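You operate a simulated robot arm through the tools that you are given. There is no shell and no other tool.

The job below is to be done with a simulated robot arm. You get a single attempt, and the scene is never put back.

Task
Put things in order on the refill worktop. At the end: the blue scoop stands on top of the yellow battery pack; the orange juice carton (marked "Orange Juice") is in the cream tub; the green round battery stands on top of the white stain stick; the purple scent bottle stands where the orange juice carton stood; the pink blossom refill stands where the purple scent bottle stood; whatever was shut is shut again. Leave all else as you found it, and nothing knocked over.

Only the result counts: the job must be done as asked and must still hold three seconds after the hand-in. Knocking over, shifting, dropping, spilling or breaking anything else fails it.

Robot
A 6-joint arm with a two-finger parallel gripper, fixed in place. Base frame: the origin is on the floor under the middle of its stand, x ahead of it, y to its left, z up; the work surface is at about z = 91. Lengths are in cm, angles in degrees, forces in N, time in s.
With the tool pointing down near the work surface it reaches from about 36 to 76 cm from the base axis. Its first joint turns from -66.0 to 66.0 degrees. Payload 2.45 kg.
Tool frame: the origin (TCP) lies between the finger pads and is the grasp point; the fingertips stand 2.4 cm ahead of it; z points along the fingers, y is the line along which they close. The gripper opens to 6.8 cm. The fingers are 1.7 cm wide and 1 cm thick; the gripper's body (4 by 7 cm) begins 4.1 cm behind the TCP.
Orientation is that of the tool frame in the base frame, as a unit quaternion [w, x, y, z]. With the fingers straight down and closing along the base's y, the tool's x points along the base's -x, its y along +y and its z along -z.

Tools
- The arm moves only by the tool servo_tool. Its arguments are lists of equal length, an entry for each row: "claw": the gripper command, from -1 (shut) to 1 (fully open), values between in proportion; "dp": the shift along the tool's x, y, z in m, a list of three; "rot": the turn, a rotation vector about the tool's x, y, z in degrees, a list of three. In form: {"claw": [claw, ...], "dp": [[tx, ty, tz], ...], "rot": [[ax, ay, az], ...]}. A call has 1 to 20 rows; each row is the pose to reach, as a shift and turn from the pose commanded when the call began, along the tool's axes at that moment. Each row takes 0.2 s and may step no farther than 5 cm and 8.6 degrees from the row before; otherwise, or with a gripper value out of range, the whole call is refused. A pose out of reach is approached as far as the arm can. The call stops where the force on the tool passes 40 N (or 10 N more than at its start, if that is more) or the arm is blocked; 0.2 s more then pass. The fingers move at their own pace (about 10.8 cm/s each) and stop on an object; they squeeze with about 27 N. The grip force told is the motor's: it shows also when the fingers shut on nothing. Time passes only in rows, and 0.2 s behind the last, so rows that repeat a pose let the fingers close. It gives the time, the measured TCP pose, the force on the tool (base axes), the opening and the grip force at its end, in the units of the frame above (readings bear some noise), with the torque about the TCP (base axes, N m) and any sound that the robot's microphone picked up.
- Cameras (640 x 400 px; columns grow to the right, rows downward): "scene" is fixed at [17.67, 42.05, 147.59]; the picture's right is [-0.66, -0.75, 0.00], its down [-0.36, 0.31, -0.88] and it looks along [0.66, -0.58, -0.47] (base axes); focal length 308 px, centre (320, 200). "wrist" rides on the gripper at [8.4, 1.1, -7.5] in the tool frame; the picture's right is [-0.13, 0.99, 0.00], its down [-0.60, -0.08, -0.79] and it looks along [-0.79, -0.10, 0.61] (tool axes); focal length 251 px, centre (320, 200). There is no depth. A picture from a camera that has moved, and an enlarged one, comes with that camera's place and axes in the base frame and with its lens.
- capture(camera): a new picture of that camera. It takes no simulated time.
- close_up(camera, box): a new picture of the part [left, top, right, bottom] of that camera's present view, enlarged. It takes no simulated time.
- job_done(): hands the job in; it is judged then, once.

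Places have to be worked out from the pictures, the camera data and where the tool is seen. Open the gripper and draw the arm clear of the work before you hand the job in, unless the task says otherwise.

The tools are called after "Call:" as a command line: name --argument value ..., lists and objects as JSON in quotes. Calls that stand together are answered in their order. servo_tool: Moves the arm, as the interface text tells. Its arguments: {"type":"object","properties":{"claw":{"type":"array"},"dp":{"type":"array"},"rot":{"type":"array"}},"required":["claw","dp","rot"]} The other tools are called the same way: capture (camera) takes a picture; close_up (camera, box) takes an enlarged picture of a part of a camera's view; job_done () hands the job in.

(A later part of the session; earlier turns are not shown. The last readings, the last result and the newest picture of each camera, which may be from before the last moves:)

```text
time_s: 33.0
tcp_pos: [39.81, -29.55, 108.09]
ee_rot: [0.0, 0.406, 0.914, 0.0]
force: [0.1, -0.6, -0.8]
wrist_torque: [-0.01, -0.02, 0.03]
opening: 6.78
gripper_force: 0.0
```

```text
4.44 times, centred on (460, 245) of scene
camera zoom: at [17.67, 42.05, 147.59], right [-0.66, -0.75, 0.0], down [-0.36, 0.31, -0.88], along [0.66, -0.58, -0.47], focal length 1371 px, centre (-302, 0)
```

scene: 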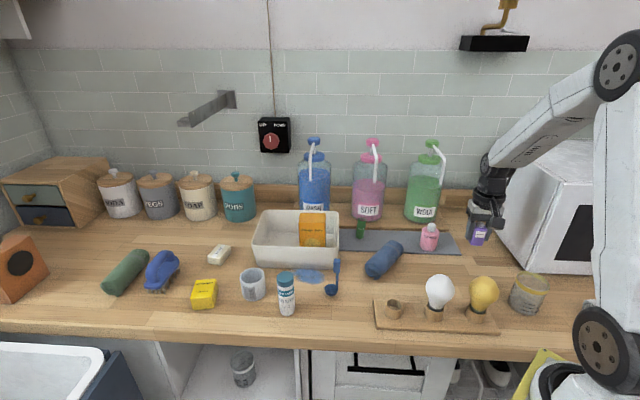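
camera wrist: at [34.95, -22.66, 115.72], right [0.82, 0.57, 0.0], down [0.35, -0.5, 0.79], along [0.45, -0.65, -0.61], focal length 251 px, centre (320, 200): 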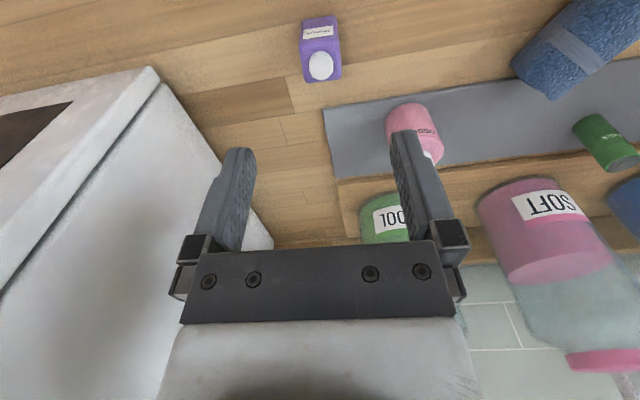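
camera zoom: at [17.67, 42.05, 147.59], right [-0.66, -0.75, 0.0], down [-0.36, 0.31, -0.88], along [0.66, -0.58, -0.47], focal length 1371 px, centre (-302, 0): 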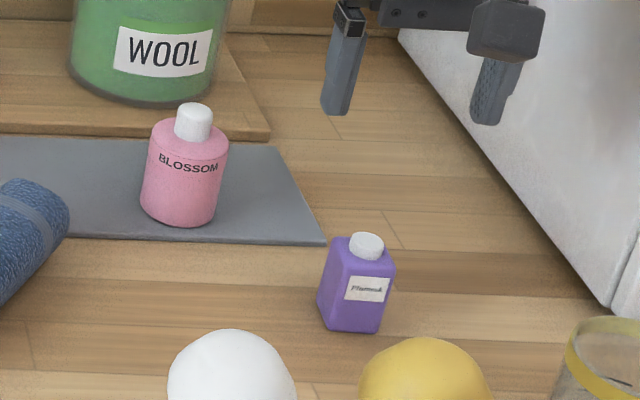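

Purple stands upright on the carton's old spot. For the pink bottle at ≈(52.8,-31.0), which sits under the WOOL spout, I tilt the tool 20° back towards the robot so the wrist stays clear, and stop at a standoff 10 cm back along the tilted axis.

Call:
servo_tool --claw '[1, 1, 1, 1, 1]' --dp '[[-0.013, 0.017, 0.005], [-0.032, 0.043, 0.013], [-0.051, 0.069, 0.02], [-0.064, 0.0865, 0.026], [-0.064, 0.0865, 0.026]]' --rot '[[0, -5, 0], [0, -10, 0], [0, -15, 0], [0, -20, 0], [0, -20, 0]]'

Call:
capture --camera "wrist"

Call:
close_up --camera "scene" --box '[370, 120, 530, 280]'

```text
time_s: 34.2
tcp_pos: [50.5, -28.58, 105.5]
ee_rot: [0.16, 0.4, 0.899, -0.071]
force: [-0.1, 0.1, -0.3]
wrist_torque: [0.05, 0.0, -0.01]
opening: 6.81
gripper_force: 0.0
```

```text
taken
camera wrist: at [44.37, -20.04, 109.8], right [0.82, 0.57, 0.04], down [0.14, -0.27, 0.95], along [0.56, -0.77, -0.3], focal length 251 px, centre (320, 200)
```

wrist: 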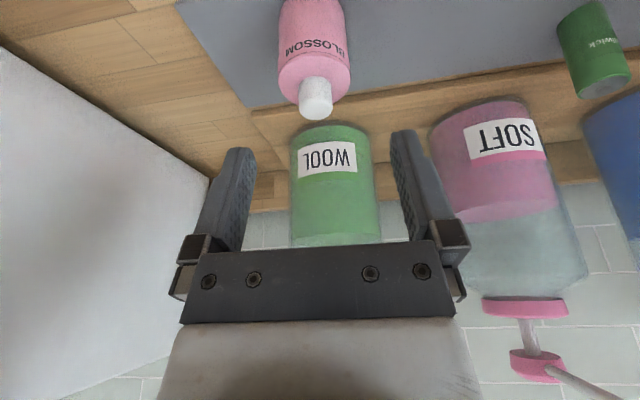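

```text
2.50 times, centred on (450, 200) of scene
camera zoom: at [17.67, 42.05, 147.59], right [-0.66, -0.75, 0.0], down [-0.36, 0.31, -0.88], along [0.66, -0.58, -0.47], focal length 771 px, centre (-5, 200)
```

zoom: 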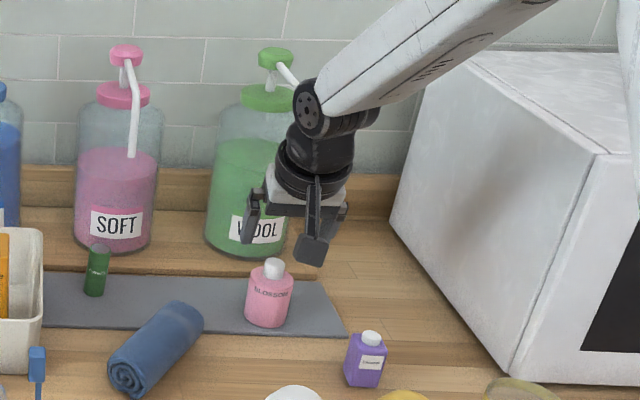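

The tilted standoff is clear of everything. I zoom in on the pink bottle from here to fine-tune the alignment.

Call:
close_up --camera "wrist" --box '[250, 0, 390, 130]'

Call:
close_up --camera "scene" --box '[410, 210, 460, 260]'

```text
3.08 times, centred on (320, 65) of wrist
camera zoom: at [44.37, -20.04, 109.8], right [0.82, 0.57, 0.04], down [0.14, -0.27, 0.95], along [0.56, -0.77, -0.3], focal length 774 px, centre (320, 615)
```

zoom: 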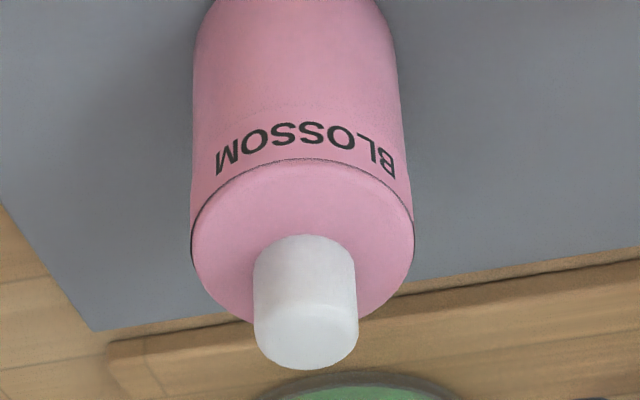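

```text
8.00 times, centred on (435, 235) of scene
camera zoom: at [17.67, 42.05, 147.59], right [-0.66, -0.75, 0.0], down [-0.36, 0.31, -0.88], along [0.66, -0.58, -0.47], focal length 2468 px, centre (-600, -80)
```

zoom: 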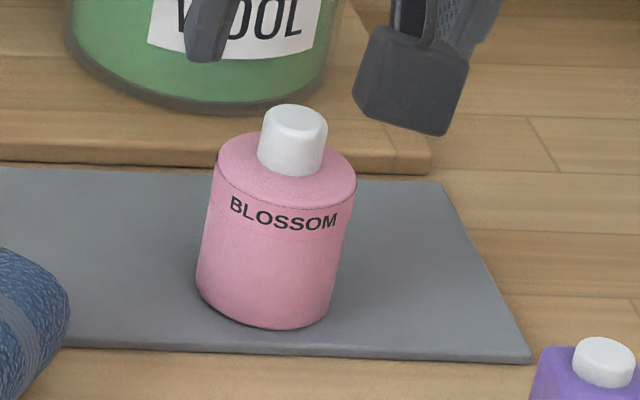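

Combining both cameras, the pink bottle's centre is about (52.45,-31.1) with a 4.8 cm diameter. I correct the sideways offset by 3 mm and advance along the tilted axis.

Call:
servo_tool --claw '[1, 1, 1, 1]' --dp '[[0.001, -0.003, 0.02], [0.002, -0.003, 0.04], [0.002, -0.003, 0.06], [0.002, -0.003, 0.065]]' --rot '[[0, 0, 0], [0, 0, 0], [0, 0, 0], [0, 0, 0]]'

Call:
capture --camera "wrist"

Call:
close_up --camera "scene" --box '[370, 120, 500, 280]'

```text
time_s: 35.2
tcp_pos: [51.64, -30.32, 99.29]
ee_rot: [0.159, 0.4, 0.9, -0.071]
force: [0.3, -0.6, -0.4]
wrist_torque: [0.0, -0.01, 0.02]
opening: 6.81
gripper_force: 0.1
```

```text
taken
camera wrist: at [45.43, -21.79, 103.61], right [0.82, 0.57, 0.04], down [0.14, -0.27, 0.95], along [0.56, -0.77, -0.3], focal length 251 px, centre (320, 200)
```

wrist: 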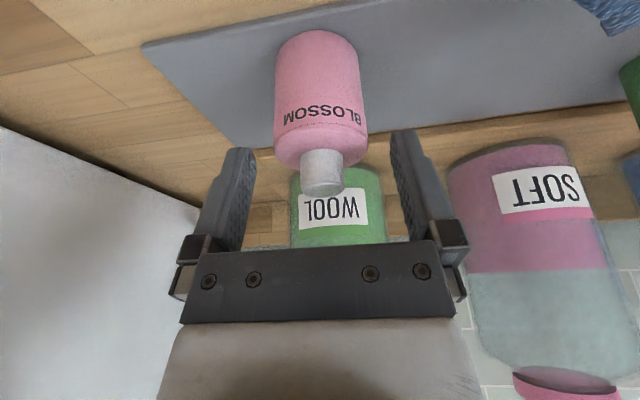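

```text
2.50 times, centred on (435, 200) of scene
camera zoom: at [17.68, 42.05, 147.59], right [-0.66, -0.75, 0.0], down [-0.36, 0.31, -0.88], along [0.66, -0.58, -0.47], focal length 771 px, centre (32, 200)
```

zoom: 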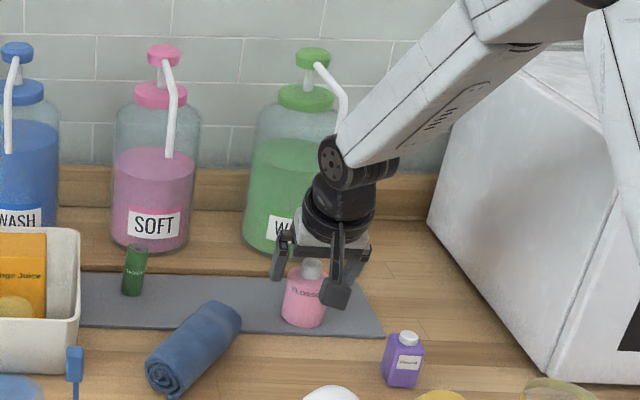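

The bottle lies centred between the fingers. I advance the last 3.3 cm.

Call:
servo_tool --claw '[1, 1, 1]' --dp '[[0.0, 0, 0.015], [0.0, 0, 0.028], [0.0, 0, 0.033]]' --rot '[[0, 0, 0], [0, 0, 0], [0, 0, 0]]'

Call:
capture --camera "wrist"

Call:
close_up --camera "scene" --box '[390, 140, 480, 270]'

```text
time_s: 36.0
tcp_pos: [52.37, -31.14, 96.26]
ee_rot: [0.159, 0.4, 0.9, -0.07]
force: [-0.2, 0.4, -0.2]
wrist_torque: [0.01, -0.02, 0.0]
opening: 6.8
gripper_force: 0.1
```

```text
taken
camera wrist: at [46.15, -22.66, 100.51], right [0.82, 0.57, 0.04], down [0.14, -0.27, 0.95], along [0.56, -0.77, -0.3], focal length 251 px, centre (320, 200)
```

wrist: 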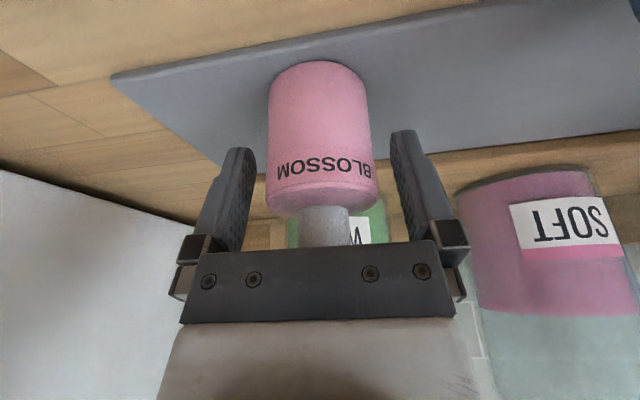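

```text
3.08 times, centred on (435, 205) of scene
camera zoom: at [17.68, 42.05, 147.59], right [-0.66, -0.75, 0.0], down [-0.36, 0.31, -0.88], along [0.66, -0.58, -0.47], focal length 949 px, centre (-34, 185)
```

zoom: 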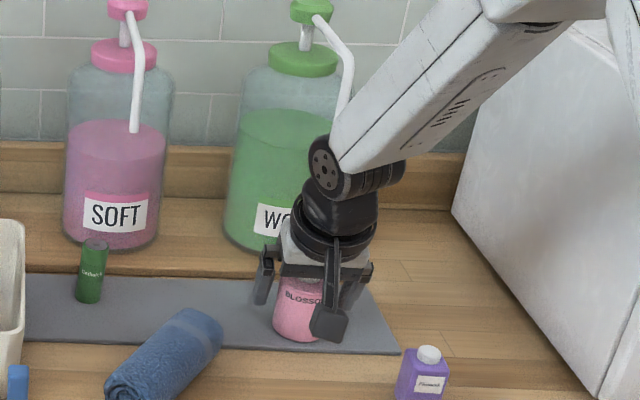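

The fingers flank the upper body of the bottle. I close the gripper.

Call:
servo_tool --claw '[0.6, 0.2, -1, -1, -1]' --dp '[[0, 0, 0], [0, 0, 0], [0, 0, 0], [0, 0, 0], [0, 0, 0]]' --rot '[[0, 0, 0], [0, 0, 0], [0, 0, 0], [0, 0, 0], [0, 0, 0]]'

Call:
capture --camera "wrist"

```text
time_s: 37.2
tcp_pos: [52.27, -31.17, 96.12]
ee_rot: [0.159, 0.4, 0.9, -0.07]
force: [-0.7, -0.4, 0.1]
wrist_torque: [-0.01, 0.03, 0.01]
opening: 4.64
gripper_force: 27.0
```

```text
taken
camera wrist: at [46.14, -22.64, 100.51], right [0.82, 0.57, 0.04], down [0.14, -0.27, 0.95], along [0.56, -0.77, -0.3], focal length 251 px, centre (320, 200)
```

wrist: 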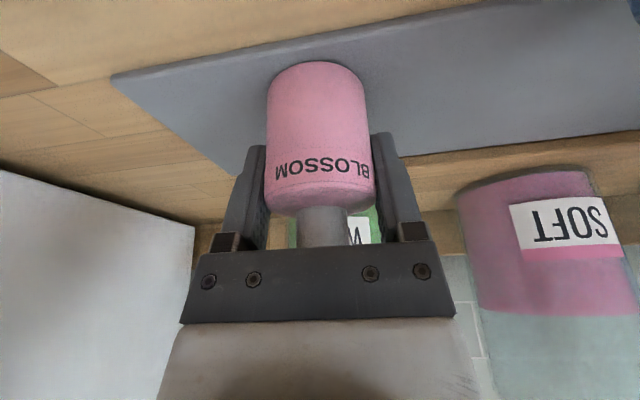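

Gripped at 4.64 cm. I lift a little, back out from under the spout, rise to +5 cm and carry the pink bottle over the purple bottle's old spot (45.3,-43.75).

Call:
servo_tool --claw '[-1, -1, -1, -1, -1, -1, -1, -1, -1, -1, -1, -1]' --dp '[[-0.0034, 0, -0.0094], [-0.0086, 0, -0.0235], [0.01, 0, -0.03], [0.029, 0, -0.0372], [0.025, 0, -0.05], [0.0205, 0, -0.0607], [0.0042, -0.0273, -0.0548], [-0.0121, -0.0545, -0.0488], [-0.0284, -0.0818, -0.0429], [-0.0447, -0.109, -0.0369], [-0.061, -0.1363, -0.031], [-0.061, -0.1363, -0.031]]' --rot '[[0, 0, 0], [0, 0, 0], [0, 0, 0], [0, 0, 0], [0, 0, 0], [0, 0, 0], [0, 0, 0], [0, 0, 0], [0, 0, 0], [0, 0, 0], [0, 0, 0], [0, 0, 0]]'

Call:
capture --camera "wrist"

Call:
capture --camera "scene"

```text
time_s: 39.8
tcp_pos: [45.5, -43.84, 101.08]
ee_rot: [0.159, 0.4, 0.9, -0.071]
force: [0.2, -0.7, -0.8]
wrist_torque: [-0.02, 0.04, 0.0]
opening: 4.66
gripper_force: 26.8
```

```text
taken
camera wrist: at [39.39, -35.25, 105.39], right [0.82, 0.57, 0.04], down [0.14, -0.27, 0.95], along [0.56, -0.77, -0.3], focal length 251 px, centre (320, 200)
```

wrist: 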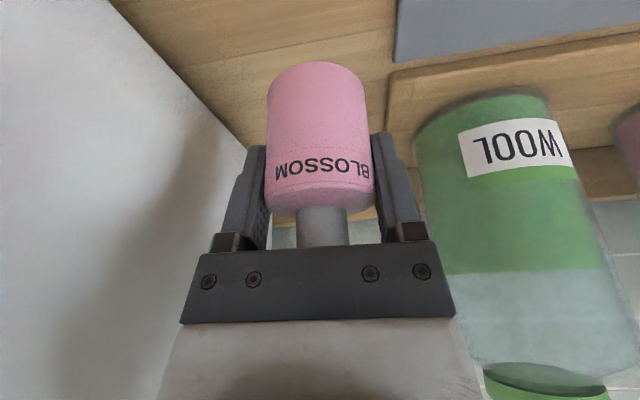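

```text
taken
```

scene: 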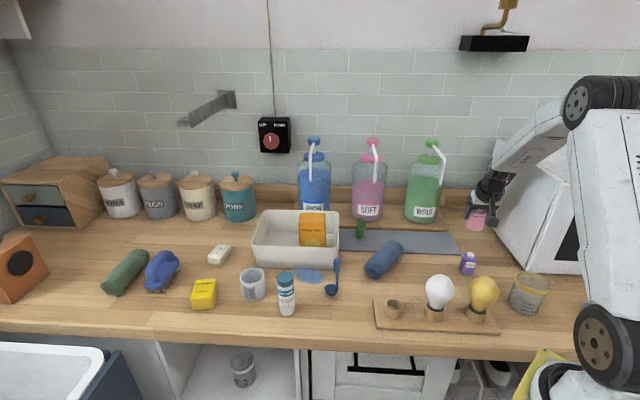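

Pink hangs above the purple bottle's old spot with nothing nearby. I lower it vertically 4.6 cm, then in fine steps to contact.

Call:
servo_tool --claw '[-1, -1, -1, -1, -1]' --dp '[[0.0034, 0, 0.0094], [0.0085, 0, 0.0235], [0.0128, 0, 0.0352], [0.0157, 0, 0.0432], [0.0161, 0, 0.0442]]' --rot '[[0, 0, 0], [0, 0, 0], [0, 0, 0], [0, 0, 0], [0, 0, 0]]'

Call:
servo_tool --claw '[-1, -1, -1, -1]' --dp '[[0.0005, 0, 0.0014], [0.001, 0, 0.0028], [0.0014, 0, 0.0038], [0.0017, 0, 0.0047]]' --rot '[[0, 0, 0], [0, 0, 0], [0, 0, 0], [0, 0, 0]]'

```text
time_s: 41.0
tcp_pos: [45.52, -43.78, 96.41]
ee_rot: [0.159, 0.401, 0.9, -0.071]
force: [-0.2, -0.8, -0.1]
wrist_torque: [0.02, 0.03, 0.0]
opening: 4.65
gripper_force: 27.3
```

```text
time_s: 42.0
tcp_pos: [45.37, -43.78, 95.92]
ee_rot: [0.159, 0.401, 0.899, -0.071]
force: [1.0, 0.4, -0.5]
wrist_torque: [-0.02, 0.02, -0.03]
opening: 4.66
gripper_force: 26.9
```

No contact yet at 95.9; I continue in 1 mm steps.

Call:
servo_tool --claw '[-1, -1, -1]' --dp '[[0.0003, 0, 0.0009], [0.0006, 0, 0.0017], [0.0007, 0, 0.0019]]' --rot '[[0, 0, 0], [0, 0, 0], [0, 0, 0]]'

```text
time_s: 42.8
tcp_pos: [45.37, -43.76, 95.72]
ee_rot: [0.159, 0.401, 0.9, -0.07]
force: [-1.1, 1.2, -1.3]
wrist_torque: [-0.01, 0.04, 0.01]
opening: 4.66
gripper_force: 27.0
```

Still no contact; another 2 mm in 1 mm steps.

Call:
servo_tool --claw '[-1, -1, -1]' --dp '[[0.0003, 0, 0.0009], [0.0006, 0, 0.0017], [0.0007, 0, 0.0019]]' --rot '[[0, 0, 0], [0, 0, 0], [0, 0, 0]]'

Call:
close_up --camera "scene" --box '[430, 180, 530, 270]'

```text
time_s: 43.6
tcp_pos: [45.38, -43.8, 95.68]
ee_rot: [0.159, 0.4, 0.9, -0.071]
force: [1.1, 0.0, 0.1]
wrist_torque: [0.0, 0.03, -0.02]
opening: 4.64
gripper_force: 27.1
```

```text
4.44 times, centred on (480, 225) of scene
camera zoom: at [17.68, 42.05, 147.59], right [-0.66, -0.75, 0.0], down [-0.36, 0.31, -0.88], along [0.66, -0.58, -0.47], focal length 1371 px, centre (-391, 89)
```

zoom: 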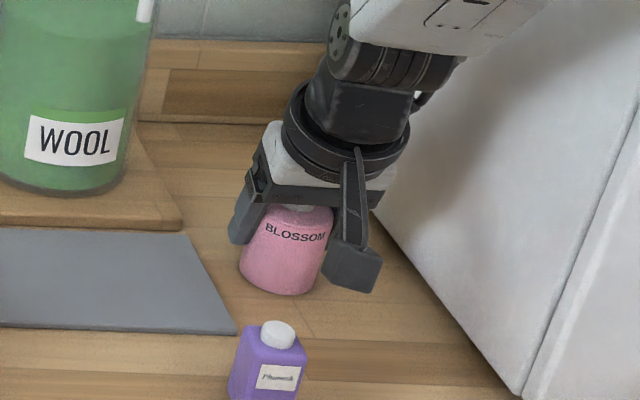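

Close to the table but no force yet; I go on another 3 mm in small steps.

Call:
servo_tool --claw '[-1, -1, -1, -1]' --dp '[[0.0003, 0, 0.0009], [0.0006, 0, 0.0017], [0.0009, 0, 0.0024], [0.001, 0, 0.0028]]' --rot '[[0, 0, 0], [0, 0, 0], [0, 0, 0], [0, 0, 0]]'

```text
time_s: 44.6
tcp_pos: [45.41, -43.87, 95.33]
ee_rot: [0.16, 0.4, 0.899, -0.071]
force: [-3.5, 2.7, 24.4]
wrist_torque: [-0.02, 0.07, -0.05]
opening: 4.7
gripper_force: 26.4
```

Contact at 24 N. I ease off 1.5 mm, open the fingers fully and back out along the tool axis.

Call:
servo_tool --claw '[-1, -1, 0.4, 0.6, 0.9, 1, 1]' --dp '[[-0.0005, 0, -0.0014], [-0.0005, 0, -0.0014], [-0.0005, 0, -0.0014], [-0.0005, 0, -0.0014], [-0.0005, 0, -0.0014], [-0.0005, 0, -0.0014], [-0.0005, 0, -0.0014]]' --rot '[[0, 0, 0], [0, 0, 0], [0, 0, 0], [0, 0, 0], [0, 0, 0], [0, 0, 0], [0, 0, 0]]'

Call:
capture --camera "wrist"

```text
time_s: 46.2
tcp_pos: [45.3, -43.75, 95.35]
ee_rot: [0.158, 0.401, 0.9, -0.07]
force: [-0.2, 0.6, 0.1]
wrist_torque: [0.0, -0.01, 0.02]
opening: 6.77
gripper_force: 0.1
```

```text
taken
camera wrist: at [39.18, -35.18, 99.7], right [0.82, 0.57, 0.04], down [0.14, -0.27, 0.95], along [0.56, -0.77, -0.3], focal length 251 px, centre (320, 200)
```

wrist: 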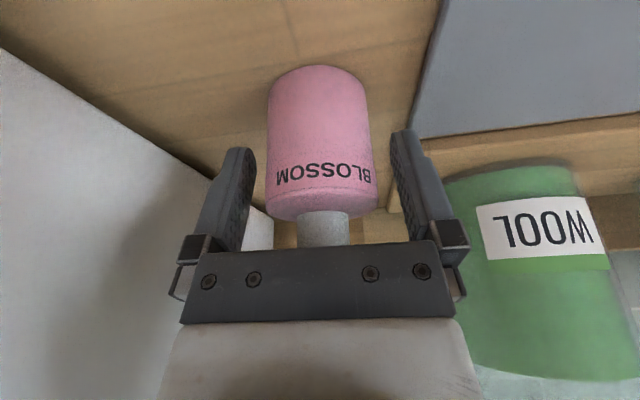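

The bottle stands free between the fingers. I back out 12 cm along the tool axis.

Call:
servo_tool --claw '[1, 1, 1, 1, 1]' --dp '[[0, 0, -0.015], [0, 0, -0.04], [0, 0, -0.07], [0, 0, -0.1], [0, 0, -0.12]]' --rot '[[0, 0, 0], [0, 0, 0], [0, 0, 0], [0, 0, 0], [0, 0, 0]]'

Call:
capture --camera "wrist"

Call:
capture --camera "scene"

```text
time_s: 47.4
tcp_pos: [42.68, -40.67, 106.69]
ee_rot: [0.159, 0.4, 0.9, -0.07]
force: [-0.1, -0.4, -0.3]
wrist_torque: [0.03, -0.01, 0.01]
opening: 6.82
gripper_force: 0.0
```

```text
taken
camera wrist: at [36.47, -32.17, 111.0], right [0.82, 0.57, 0.04], down [0.14, -0.27, 0.95], along [0.56, -0.77, -0.3], focal length 251 px, centre (320, 200)
```

wrist: 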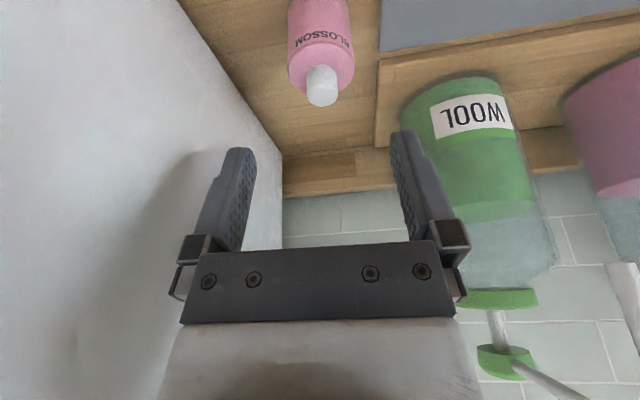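

```text
taken
```

scene: 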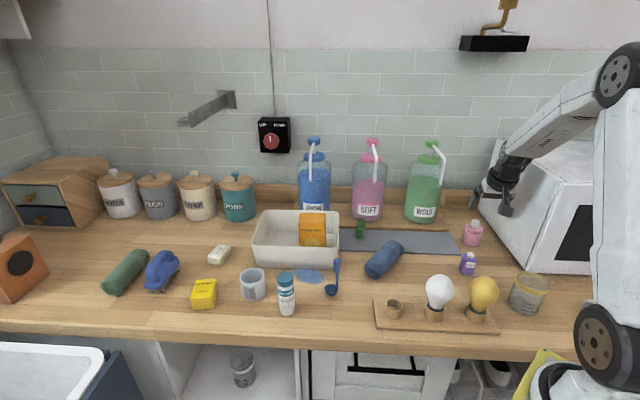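

Pink now stands where purple stood. Next the green battery: I straighten the tool and rise first.

Call:
servo_tool --claw '[1, 1, 1, 1]' --dp '[[-0.003, 0.006, -0.03], [-0.006, 0.013, -0.06], [-0.0098, 0.02, -0.0922], [-0.0098, 0.02, -0.0922]]' --rot '[[0, 6.5, 0], [0, 13, 0], [0, 20, 0], [0, 20, 0]]'

```text
time_s: 48.4
tcp_pos: [42.63, -37.55, 115.66]
ee_rot: [0.0, 0.407, 0.913, 0.0]
force: [0.3, 0.1, 0.4]
wrist_torque: [0.0, -0.03, 0.02]
opening: 6.78
gripper_force: 0.0
```

Now I swing to a viewing position facing the battery and the SOFT spout, around (50,-14,116).

Call:
servo_tool --claw '[1, 1, 1, 1, 1, 1, 1]' --dp '[[0.021, 0.0354, 0], [0.042, 0.0708, 0], [0.063, 0.1063, 0], [0.084, 0.1417, 0], [0.105, 0.177, 0], [0.1255, 0.2125, 0], [0.1255, 0.2125, 0]]' --rot '[[0, 0, -5.4], [0, 0, -10.8], [0, 0, -16.2], [0, 0, -21.6], [0, 0, -27], [0, 0, -32], [0, 0, -32]]'

Call:
capture --camera "wrist"

Call:
capture --camera "scene"

```text
time_s: 50.0
tcp_pos: [49.98, -14.19, 115.79]
ee_rot: [0.001, 0.138, 0.99, 0.0]
force: [-0.5, -1.2, -0.1]
wrist_torque: [0.02, -0.01, -0.02]
opening: 6.79
gripper_force: 0.0
```

```text
taken
camera wrist: at [42.2, -10.77, 123.43], right [0.4, 0.92, 0.0], down [0.56, -0.24, 0.79], along [0.73, -0.31, -0.61], focal length 251 px, centre (320, 200)
```

wrist: 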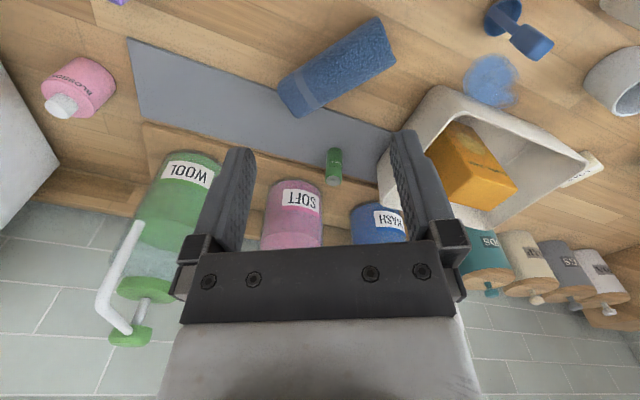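

```text
taken
```

scene: 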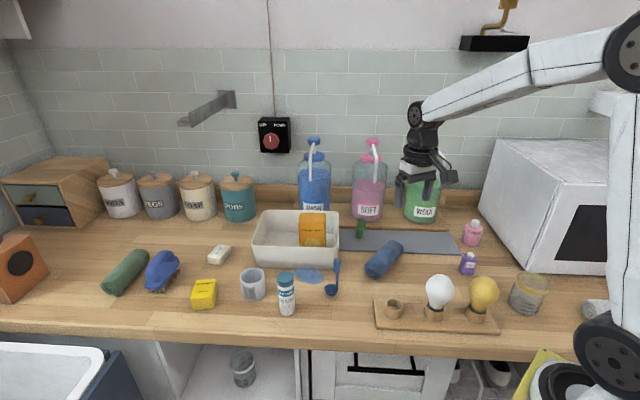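

The battery is visible ahead, the SOFT spout is hidden behind the gripper. I zoom on the battery, then turn the wrist about 30° so the spout comes into view beside the gripper.

Call:
close_up --camera "wrist" --box '[280, 110, 390, 210]'

Call:
servo_tool --claw '[1, 1, 1, 1, 1]' --dp '[[0, 0, 0], [0, 0, 0], [0, 0, 0], [0, 0, 0], [0, 0, 0]]' --rot '[[0, 0, -8], [0, 0, -16], [0, 0, -24], [0, 0, -32], [0, 0, -32]]'

Call:
capture --camera "wrist"

```text
4.00 times, centred on (335, 160) of wrist
camera zoom: at [42.2, -10.77, 123.43], right [0.4, 0.92, 0.0], down [0.56, -0.24, 0.79], along [0.73, -0.31, -0.61], focal length 1006 px, centre (260, 360)
```

zoom: 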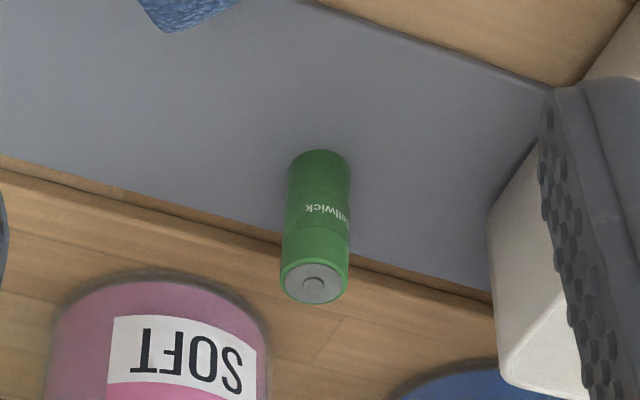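

```text
time_s: 51.2
tcp_pos: [50.07, -14.07, 115.64]
ee_rot: [-0.001, -0.141, 0.99, 0.001]
force: [-0.2, 0.4, 0.7]
wrist_torque: [0.03, 0.03, 0.01]
opening: 6.79
gripper_force: 0.0
```

```text
taken
camera wrist: at [41.67, -15.36, 123.31], right [-0.15, 0.99, 0.0], down [0.6, 0.09, 0.79], along [0.78, 0.12, -0.61], focal length 251 px, centre (320, 200)
```

wrist: 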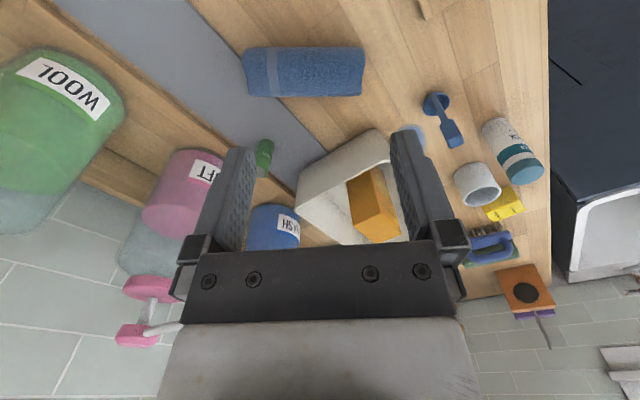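

The spout is still hidden; I turn the wrist the other way (yaw about -62°) so the SOFT spout shows to the right of the gripper.

Call:
servo_tool --claw '[1, 1, 1, 1, 1, 1, 1, 1, 1, 1, 1]' --dp '[[0, 0, 0], [0, 0, 0], [0, 0, 0], [0, 0, 0], [0, 0, 0], [0, 0, 0], [0, 0, 0], [0, 0, 0], [0, 0, 0], [0, 0, 0], [0, 0, 0]]' --rot '[[0, 0, 8], [0, 0, 16], [0, 0, 24], [0, 0, 32], [0, 0, 40], [0, 0, 48], [0, 0, 56], [0, 0, 64], [0, 0, 72], [0, 0, 80], [0, 0, 80]]'

Call:
capture --camera "wrist"

Call:
close_up --camera "scene" --box '[330, 130, 410, 250]'

```text
time_s: 53.6
tcp_pos: [49.98, -14.11, 115.65]
ee_rot: [0.0, 0.53, 0.848, 0.001]
force: [0.1, -0.1, -0.2]
wrist_torque: [-0.02, 0.02, -0.04]
opening: 6.82
gripper_force: 0.1
```

```text
taken
camera wrist: at [47.34, -6.06, 123.32], right [0.95, 0.32, 0.0], down [0.19, -0.58, 0.79], along [0.25, -0.75, -0.61], focal length 251 px, centre (320, 200)
```

wrist: 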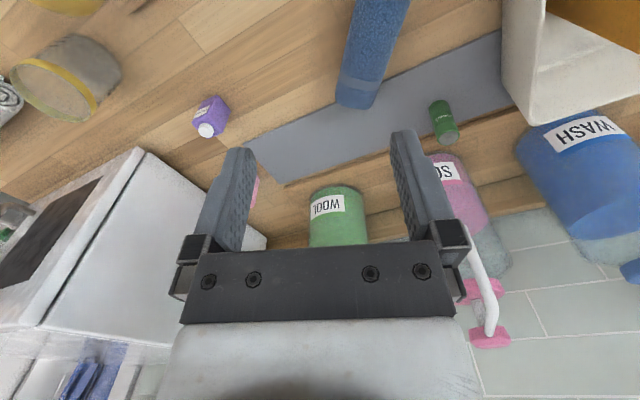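

```text
3.33 times, centred on (370, 190) of scene
camera zoom: at [17.67, 42.05, 147.59], right [-0.66, -0.75, 0.0], down [-0.36, 0.31, -0.88], along [0.66, -0.58, -0.47], focal length 1028 px, centre (153, 233)
```

zoom: 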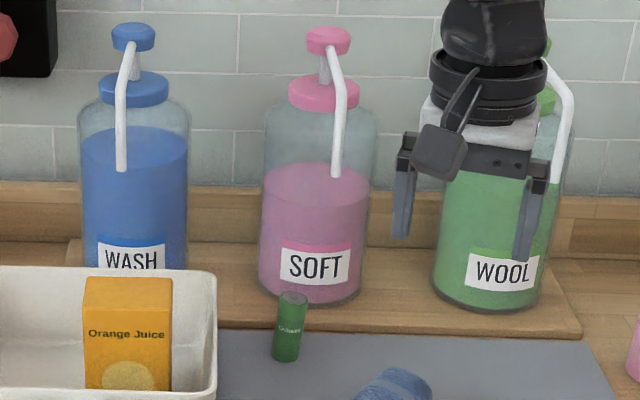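

The SOFT spout is now visible right of the gripper; I zoom on it.

Call:
close_up --camera "wrist" --box '[410, 90, 550, 360]'

Call:
close_up --camera "wrist" --box '[420, 200, 540, 360]'

```text
1.48 times, centred on (480, 225) of wrist
camera zoom: at [47.34, -6.06, 123.32], right [0.95, 0.32, 0.0], down [0.19, -0.58, 0.79], along [0.25, -0.75, -0.61], focal length 372 px, centre (83, 163)
```

zoom: 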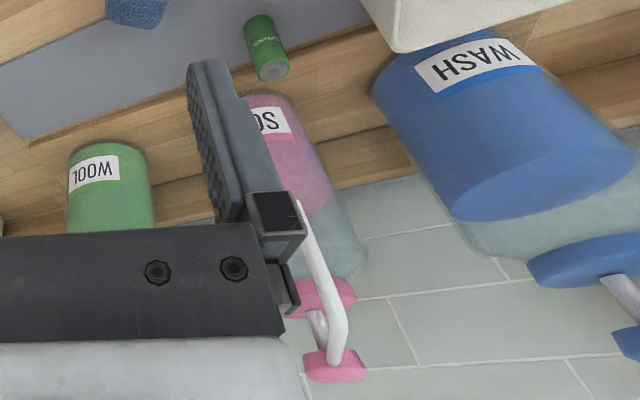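

```text
2.50 times, centred on (480, 280) of wrist
camera zoom: at [47.34, -6.06, 123.32], right [0.95, 0.32, 0.0], down [0.19, -0.58, 0.79], along [0.25, -0.75, -0.61], focal length 629 px, centre (-80, 0)
```

zoom: 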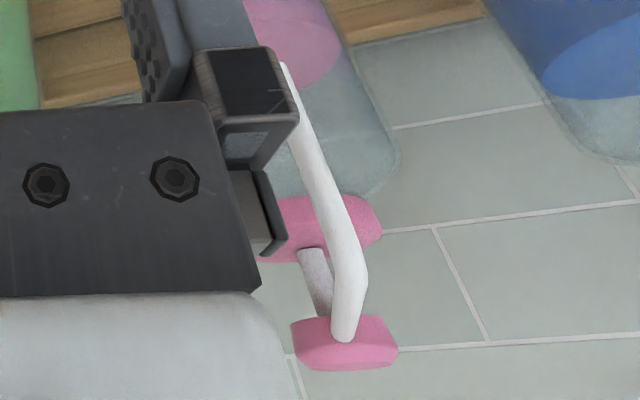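

From two views the SOFT spout hangs at about (66.8,-21.2) with its tip near z=110.8, only ~3 cm on the robot side of the battery at (69.7,-20.0). So I tilt the tool 25° sideways-left (leaning towards (-0.56,0.83)) to keep the wrist clear of both spout and tub; first I adjust the yaw by 8°.

Call:
servo_tool --claw '[1, 1]' --dp '[[0, 0, 0], [0, 0, 0]]' --rot '[[0, 0, -8], [0, 0, -8]]'

Call:
servo_tool --claw '[1, 1, 1, 1, 1, 1]' --dp '[[-0.02, 0.022, 0.018], [-0.044, 0.049, 0.04], [-0.068, 0.076, 0.063], [-0.092, 0.103, 0.086], [-0.117, 0.13, 0.109], [-0.117, 0.13, 0.109]]' --rot '[[0, -7, 0], [0, -14, 0], [0, -20, 0], [0, -25, 0], [0, -25, 0], [0, -25, 0]]'

Call:
capture --camera "wrist"

Call:
close_up --camera "scene" --box '[280, 120, 440, 280]'

```text
time_s: 54.2
tcp_pos: [49.9, -14.12, 115.65]
ee_rot: [0.0, 0.469, 0.883, -0.001]
force: [0.3, -0.1, -0.7]
wrist_torque: [0.0, -0.02, -0.01]
opening: 6.79
gripper_force: 0.1
```

```text
time_s: 55.6
tcp_pos: [67.5, -16.42, 104.94]
ee_rot: [0.191, 0.458, 0.862, -0.102]
force: [-1.1, 0.2, 0.4]
wrist_torque: [-0.02, 0.03, -0.01]
opening: 6.82
gripper_force: 0.1
```

```text
taken
camera wrist: at [62.41, -6.85, 108.31], right [0.89, 0.46, 0.05], down [0.05, -0.22, 0.97], along [0.46, -0.86, -0.22], focal length 251 px, centre (320, 200)
```

wrist: 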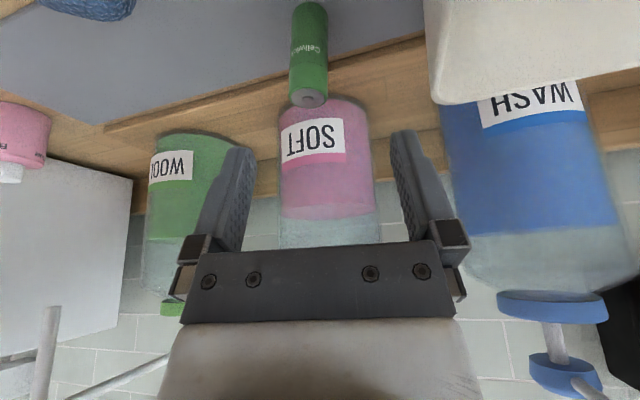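

```text
2.50 times, centred on (360, 200) of scene
camera zoom: at [17.68, 42.05, 147.59], right [-0.66, -0.75, 0.0], down [-0.36, 0.31, -0.88], along [0.66, -0.58, -0.47], focal length 771 px, centre (220, 200)
```

zoom: 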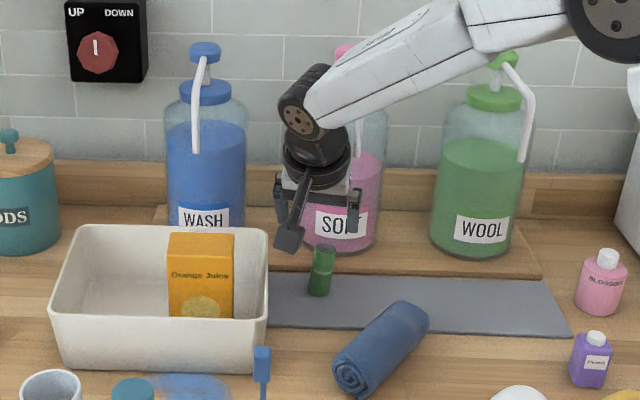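

The tilted standoff is clear, with the battery straight ahead. I zoom in for the fine alignment.

Call:
close_up --camera "wrist" --box '[250, 0, 370, 120]'

Call:
close_up --camera "scene" --box '[330, 180, 390, 250]'

```text
3.33 times, centred on (310, 60) of wrist
camera zoom: at [62.41, -6.85, 108.31], right [0.89, 0.46, 0.05], down [0.05, -0.22, 0.97], along [0.46, -0.86, -0.22], focal length 838 px, centre (353, 667)
```

zoom: 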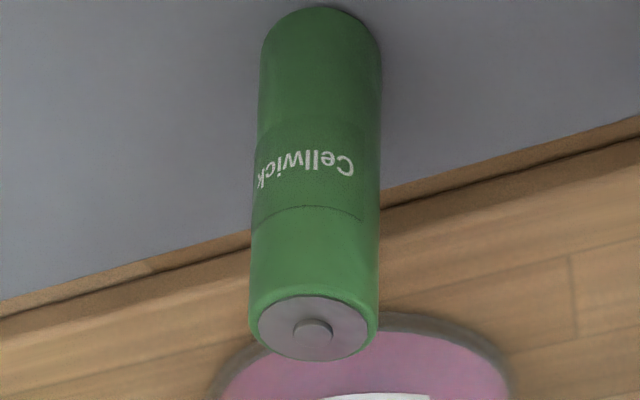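

```text
5.71 times, centred on (360, 215) of scene
camera zoom: at [17.68, 42.05, 147.59], right [-0.66, -0.75, 0.0], down [-0.36, 0.31, -0.88], along [0.66, -0.58, -0.47], focal length 1763 px, centre (91, 114)
```

zoom: 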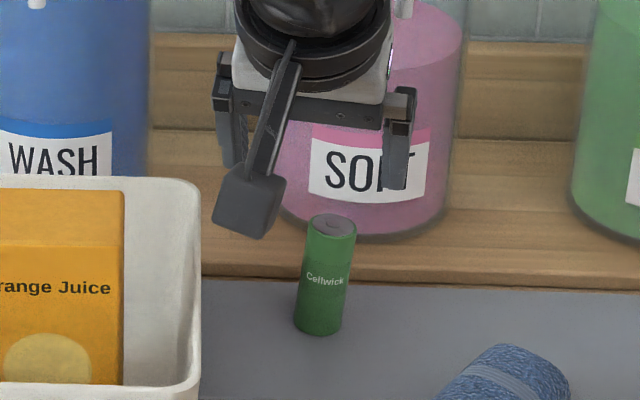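

The battery's mid-height lies about 0.75 cm to the tool's -y side. I shift by that and advance 6 cm along the tilted axis, then check again.

Call:
servo_tool --claw '[1, 1, 1, 1, 1]' --dp '[[0, -0.0045, 0.01], [0, -0.0075, 0.025], [0, -0.0075, 0.04], [0, -0.0075, 0.055], [0, -0.0075, 0.06]]' --rot '[[0, 0, 0], [0, 0, 0], [0, 0, 0], [0, 0, 0], [0, 0, 0]]'

Call:
capture --camera "wrist"

Call:
close_up --camera "scene" --box '[320, 130, 420, 250]'

```text
time_s: 56.8
tcp_pos: [68.08, -19.16, 99.26]
ee_rot: [0.19, 0.458, 0.862, -0.102]
force: [-0.7, 1.1, 0.7]
wrist_torque: [0.01, 0.04, 0.0]
opening: 6.8
gripper_force: 0.0
```

```text
taken
camera wrist: at [63.0, -9.53, 102.74], right [0.89, 0.46, 0.06], down [0.05, -0.22, 0.97], along [0.46, -0.86, -0.22], focal length 251 px, centre (320, 200)
```

wrist: 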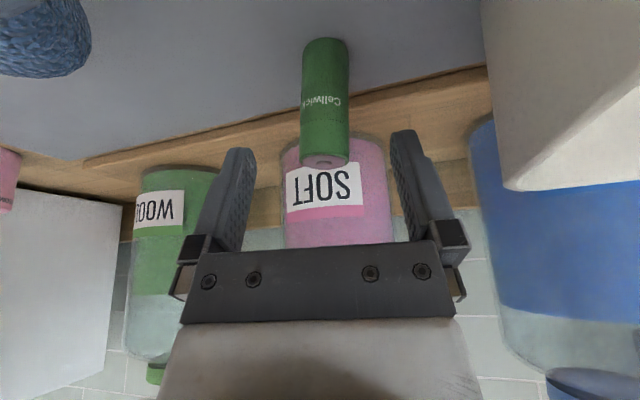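

```text
3.33 times, centred on (370, 190) of scene
camera zoom: at [17.68, 42.05, 147.59], right [-0.66, -0.75, 0.0], down [-0.36, 0.31, -0.88], along [0.66, -0.58, -0.47], focal length 1028 px, centre (153, 233)
```

zoom: 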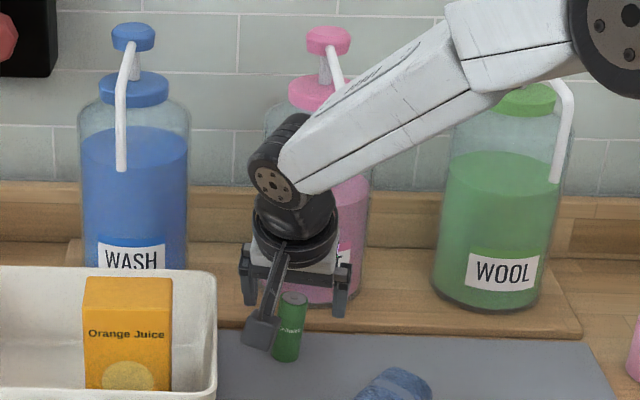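

The battery is centred within ~0.35 cm; I correct that and advance the last 3.9 cm to z≈95.7.

Call:
servo_tool --claw '[1, 1, 1, 1]' --dp '[[0, 0.002, 0.01], [0, 0.0035, 0.022], [0, 0.0035, 0.034], [0, 0.0035, 0.039]]' --rot '[[0, 0, 0], [0, 0, 0], [0, 0, 0], [0, 0, 0]]'

Call:
capture --camera "wrist"

Call:
close_up --camera "scene" --box '[320, 130, 420, 250]'

```text
time_s: 57.8
tcp_pos: [69.37, -20.28, 95.7]
ee_rot: [0.191, 0.459, 0.862, -0.101]
force: [0.2, -1.0, -0.3]
wrist_torque: [0.02, -0.01, -0.01]
opening: 6.83
gripper_force: 0.1
```

```text
taken
camera wrist: at [64.26, -10.73, 99.13], right [0.89, 0.46, 0.05], down [0.05, -0.22, 0.97], along [0.46, -0.86, -0.22], focal length 251 px, centre (320, 200)
```

wrist: 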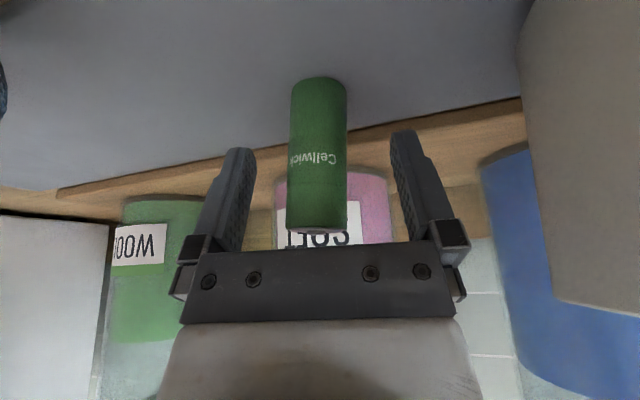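

```text
3.33 times, centred on (370, 190) of scene
camera zoom: at [17.68, 42.05, 147.59], right [-0.66, -0.75, 0.0], down [-0.36, 0.31, -0.88], along [0.66, -0.58, -0.47], focal length 1028 px, centre (153, 233)
```

zoom: 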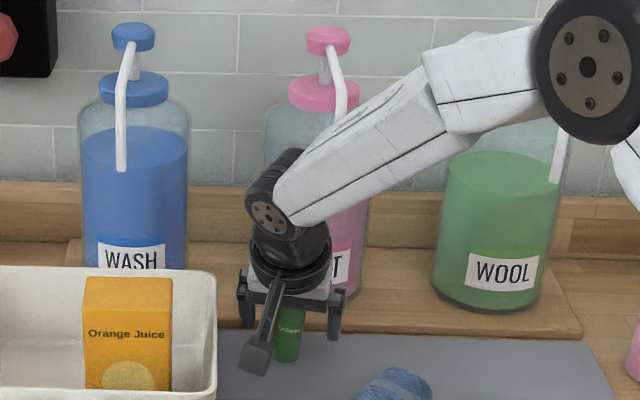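

The battery is well centred between the fingers. I close the gripper.

Call:
servo_tool --claw '[0.4, 0, -0.3, -1, -1, -1]' --dp '[[0, 0, 0], [0, 0, 0], [0, 0, 0], [0, 0, 0], [0, 0, 0], [0, 0, 0]]' --rot '[[0, 0, 0], [0, 0, 0], [0, 0, 0], [0, 0, 0], [0, 0, 0], [0, 0, 0]]'

Call:
capture --camera "wrist"

```text
time_s: 59.2
tcp_pos: [69.39, -20.12, 95.73]
ee_rot: [0.191, 0.458, 0.862, -0.102]
force: [0.7, -0.2, 1.4]
wrist_torque: [-0.03, 0.02, -0.02]
opening: 2.53
gripper_force: 26.8
```

```text
taken
camera wrist: at [64.26, -10.71, 99.16], right [0.89, 0.46, 0.05], down [0.05, -0.22, 0.97], along [0.46, -0.86, -0.22], focal length 251 px, centre (320, 200)
```

wrist: 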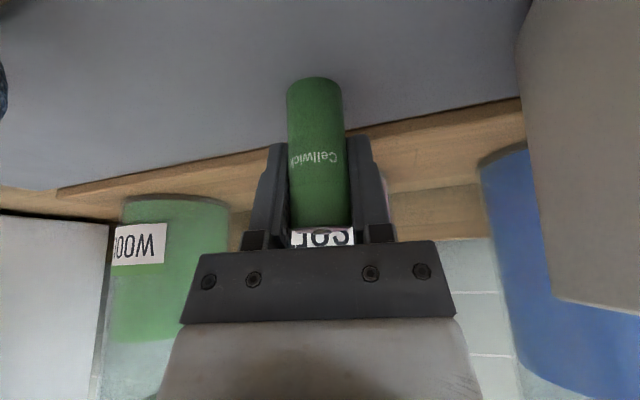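

Gripped at 2.53 cm and the battery now stands plumb in the fingers. I lift 1.5 cm vertically, then back out along the tilted axis to about z=109.

Call:
servo_tool --claw '[-1, -1, -1, -1, -1, -1, -1, -1]' --dp '[[-0.002, 0, -0.0045], [-0.0063, 0, -0.0136], [-0.0063, 0, -0.03], [-0.0063, 0, -0.055], [-0.0063, 0, -0.08], [-0.0063, 0, -0.105], [-0.0063, 0, -0.13], [-0.0063, 0, -0.145]]' --rot '[[0, 0, 0], [0, 0, 0], [0, 0, 0], [0, 0, 0], [0, 0, 0], [0, 0, 0], [0, 0, 0], [0, 0, 0]]'

Call:
capture --camera "wrist"

Call:
capture --camera "scene"

```text
time_s: 61.0
tcp_pos: [66.25, -15.61, 109.22]
ee_rot: [0.191, 0.459, 0.862, -0.102]
force: [-0.2, -0.2, -1.6]
wrist_torque: [0.01, -0.05, -0.01]
opening: 2.51
gripper_force: 27.0
```

```text
taken
camera wrist: at [61.1, -6.01, 112.62], right [0.89, 0.46, 0.05], down [0.05, -0.22, 0.97], along [0.46, -0.86, -0.22], focal length 251 px, centre (320, 200)
```

wrist: 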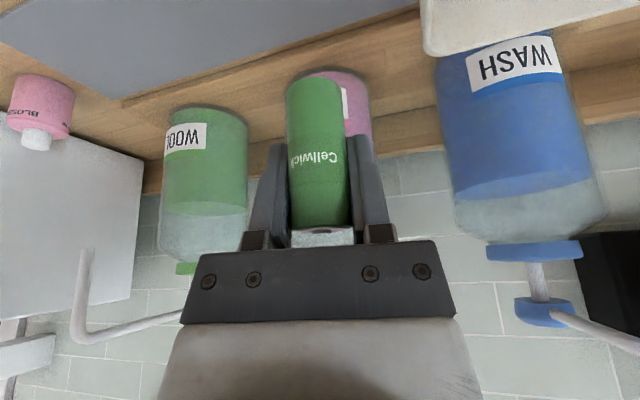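

```text
taken
```

scene: 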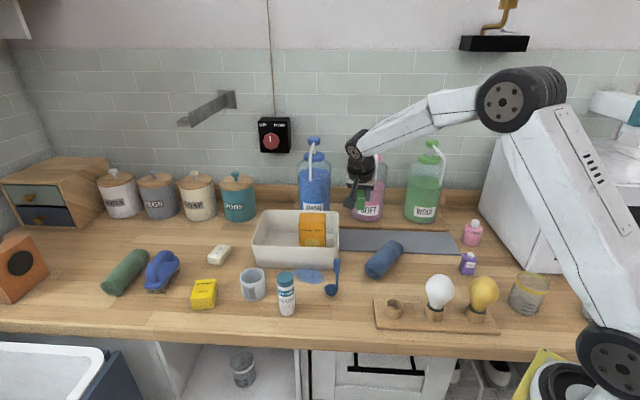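

The battery is out. I raise it to z≈114 and carry it left over the stain stick, estimated at (61.2,14.1), turning the tool about the vertical so the battery stays plumb.

Call:
servo_tool --claw '[-1, -1, -1, -1, -1, -1, -1, -1, -1, -1, -1]' --dp '[[-0.01, 0, -0.022], [-0.0203, 0, -0.0435], [0.0108, 0.0155, -0.058], [0.0419, 0.0311, -0.0725], [0.073, 0.0466, -0.087], [0.1041, 0.0621, -0.1015], [0.1352, 0.0777, -0.116], [0.1663, 0.0932, -0.1305], [0.1974, 0.1087, -0.145], [0.2285, 0.1242, -0.1595], [0.2285, 0.1242, -0.1595]]' --rot '[[0, 0, 0], [0, 0, 0], [-2.425, 0, -5.21], [-4.85, 0, -10.42], [-7.275, 0, -15.63], [-9.7, 0, -20.84], [-12.125, 0, -26.05], [-14.55, 0, -31.26], [-16.975, 0, -36.47], [-19.4, 0, -41.68], [-19.4, 0, -41.68]]'

Call:
capture --camera "wrist"

Call:
capture --camera "scene"

```text
time_s: 63.4
tcp_pos: [61.34, 14.02, 113.76]
ee_rot: [0.216, 0.084, 0.973, -0.019]
force: [0.3, -0.2, -0.6]
wrist_torque: [-0.01, -0.02, -0.03]
opening: 2.54
gripper_force: 27.0
```

```text
taken
camera wrist: at [50.88, 17.0, 117.35], right [0.29, 0.96, 0.05], down [0.2, -0.11, 0.97], along [0.94, -0.27, -0.22], focal length 251 px, centre (320, 200)
```

wrist: 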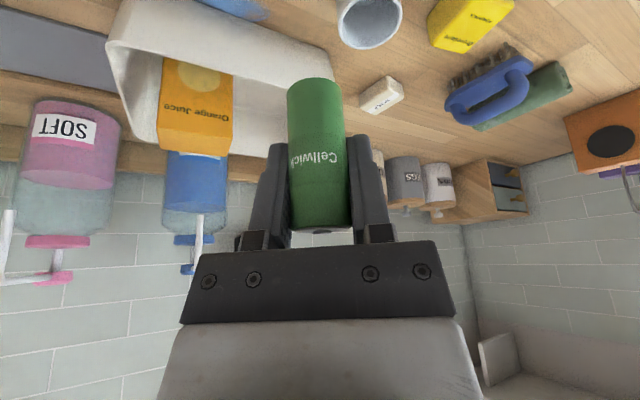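

```text
taken
```

scene: 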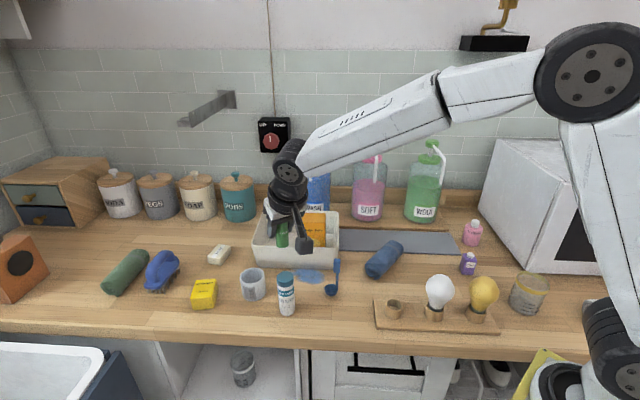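

The stick is directly below, out of the wrist's view, so I back off 14 cm towards the robot to see its cap and measure it.

Call:
servo_tool --claw '[-1, -1, -1, -1]' --dp '[[0.041, -0.0146, -0.019], [0.082, -0.029, -0.038], [0.122, -0.0437, -0.057], [0.122, -0.0437, -0.057]]' --rot '[[0, 0, 0], [0, 0, 0], [0, 0, 0], [0, 0, 0]]'

Call:
capture --camera "wrist"

Call:
close_up --camera "scene" --box '[230, 230, 350, 320]'

```text
time_s: 64.4
tcp_pos: [47.3, 12.03, 113.92]
ee_rot: [0.215, 0.084, 0.973, -0.019]
force: [-0.7, 0.1, -0.6]
wrist_torque: [0.03, 0.0, 0.01]
opening: 2.52
gripper_force: 27.1
```

```text
taken
camera wrist: at [36.88, 15.03, 117.3], right [0.29, 0.96, 0.05], down [0.2, -0.11, 0.97], along [0.94, -0.27, -0.22], focal length 251 px, centre (320, 200)
```

wrist: 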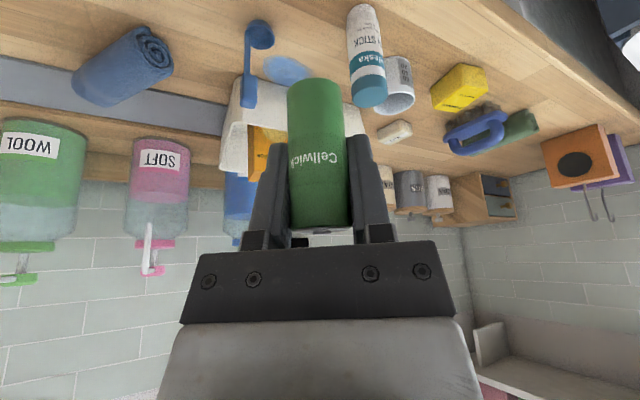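

```text
4.44 times, centred on (290, 275) of scene
camera zoom: at [17.67, 42.05, 147.59], right [-0.66, -0.75, 0.0], down [-0.36, 0.31, -0.88], along [0.66, -0.58, -0.47], focal length 1371 px, centre (453, -133)
```

zoom: 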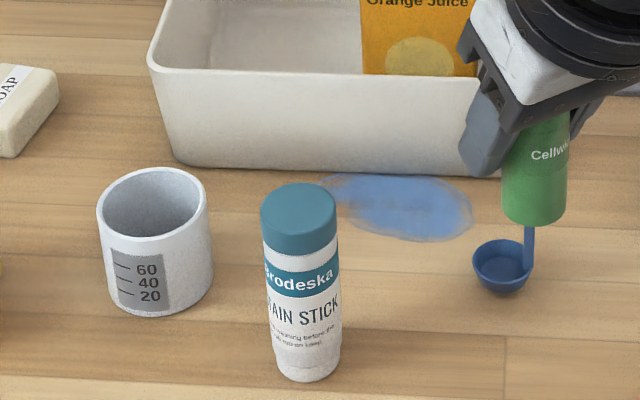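

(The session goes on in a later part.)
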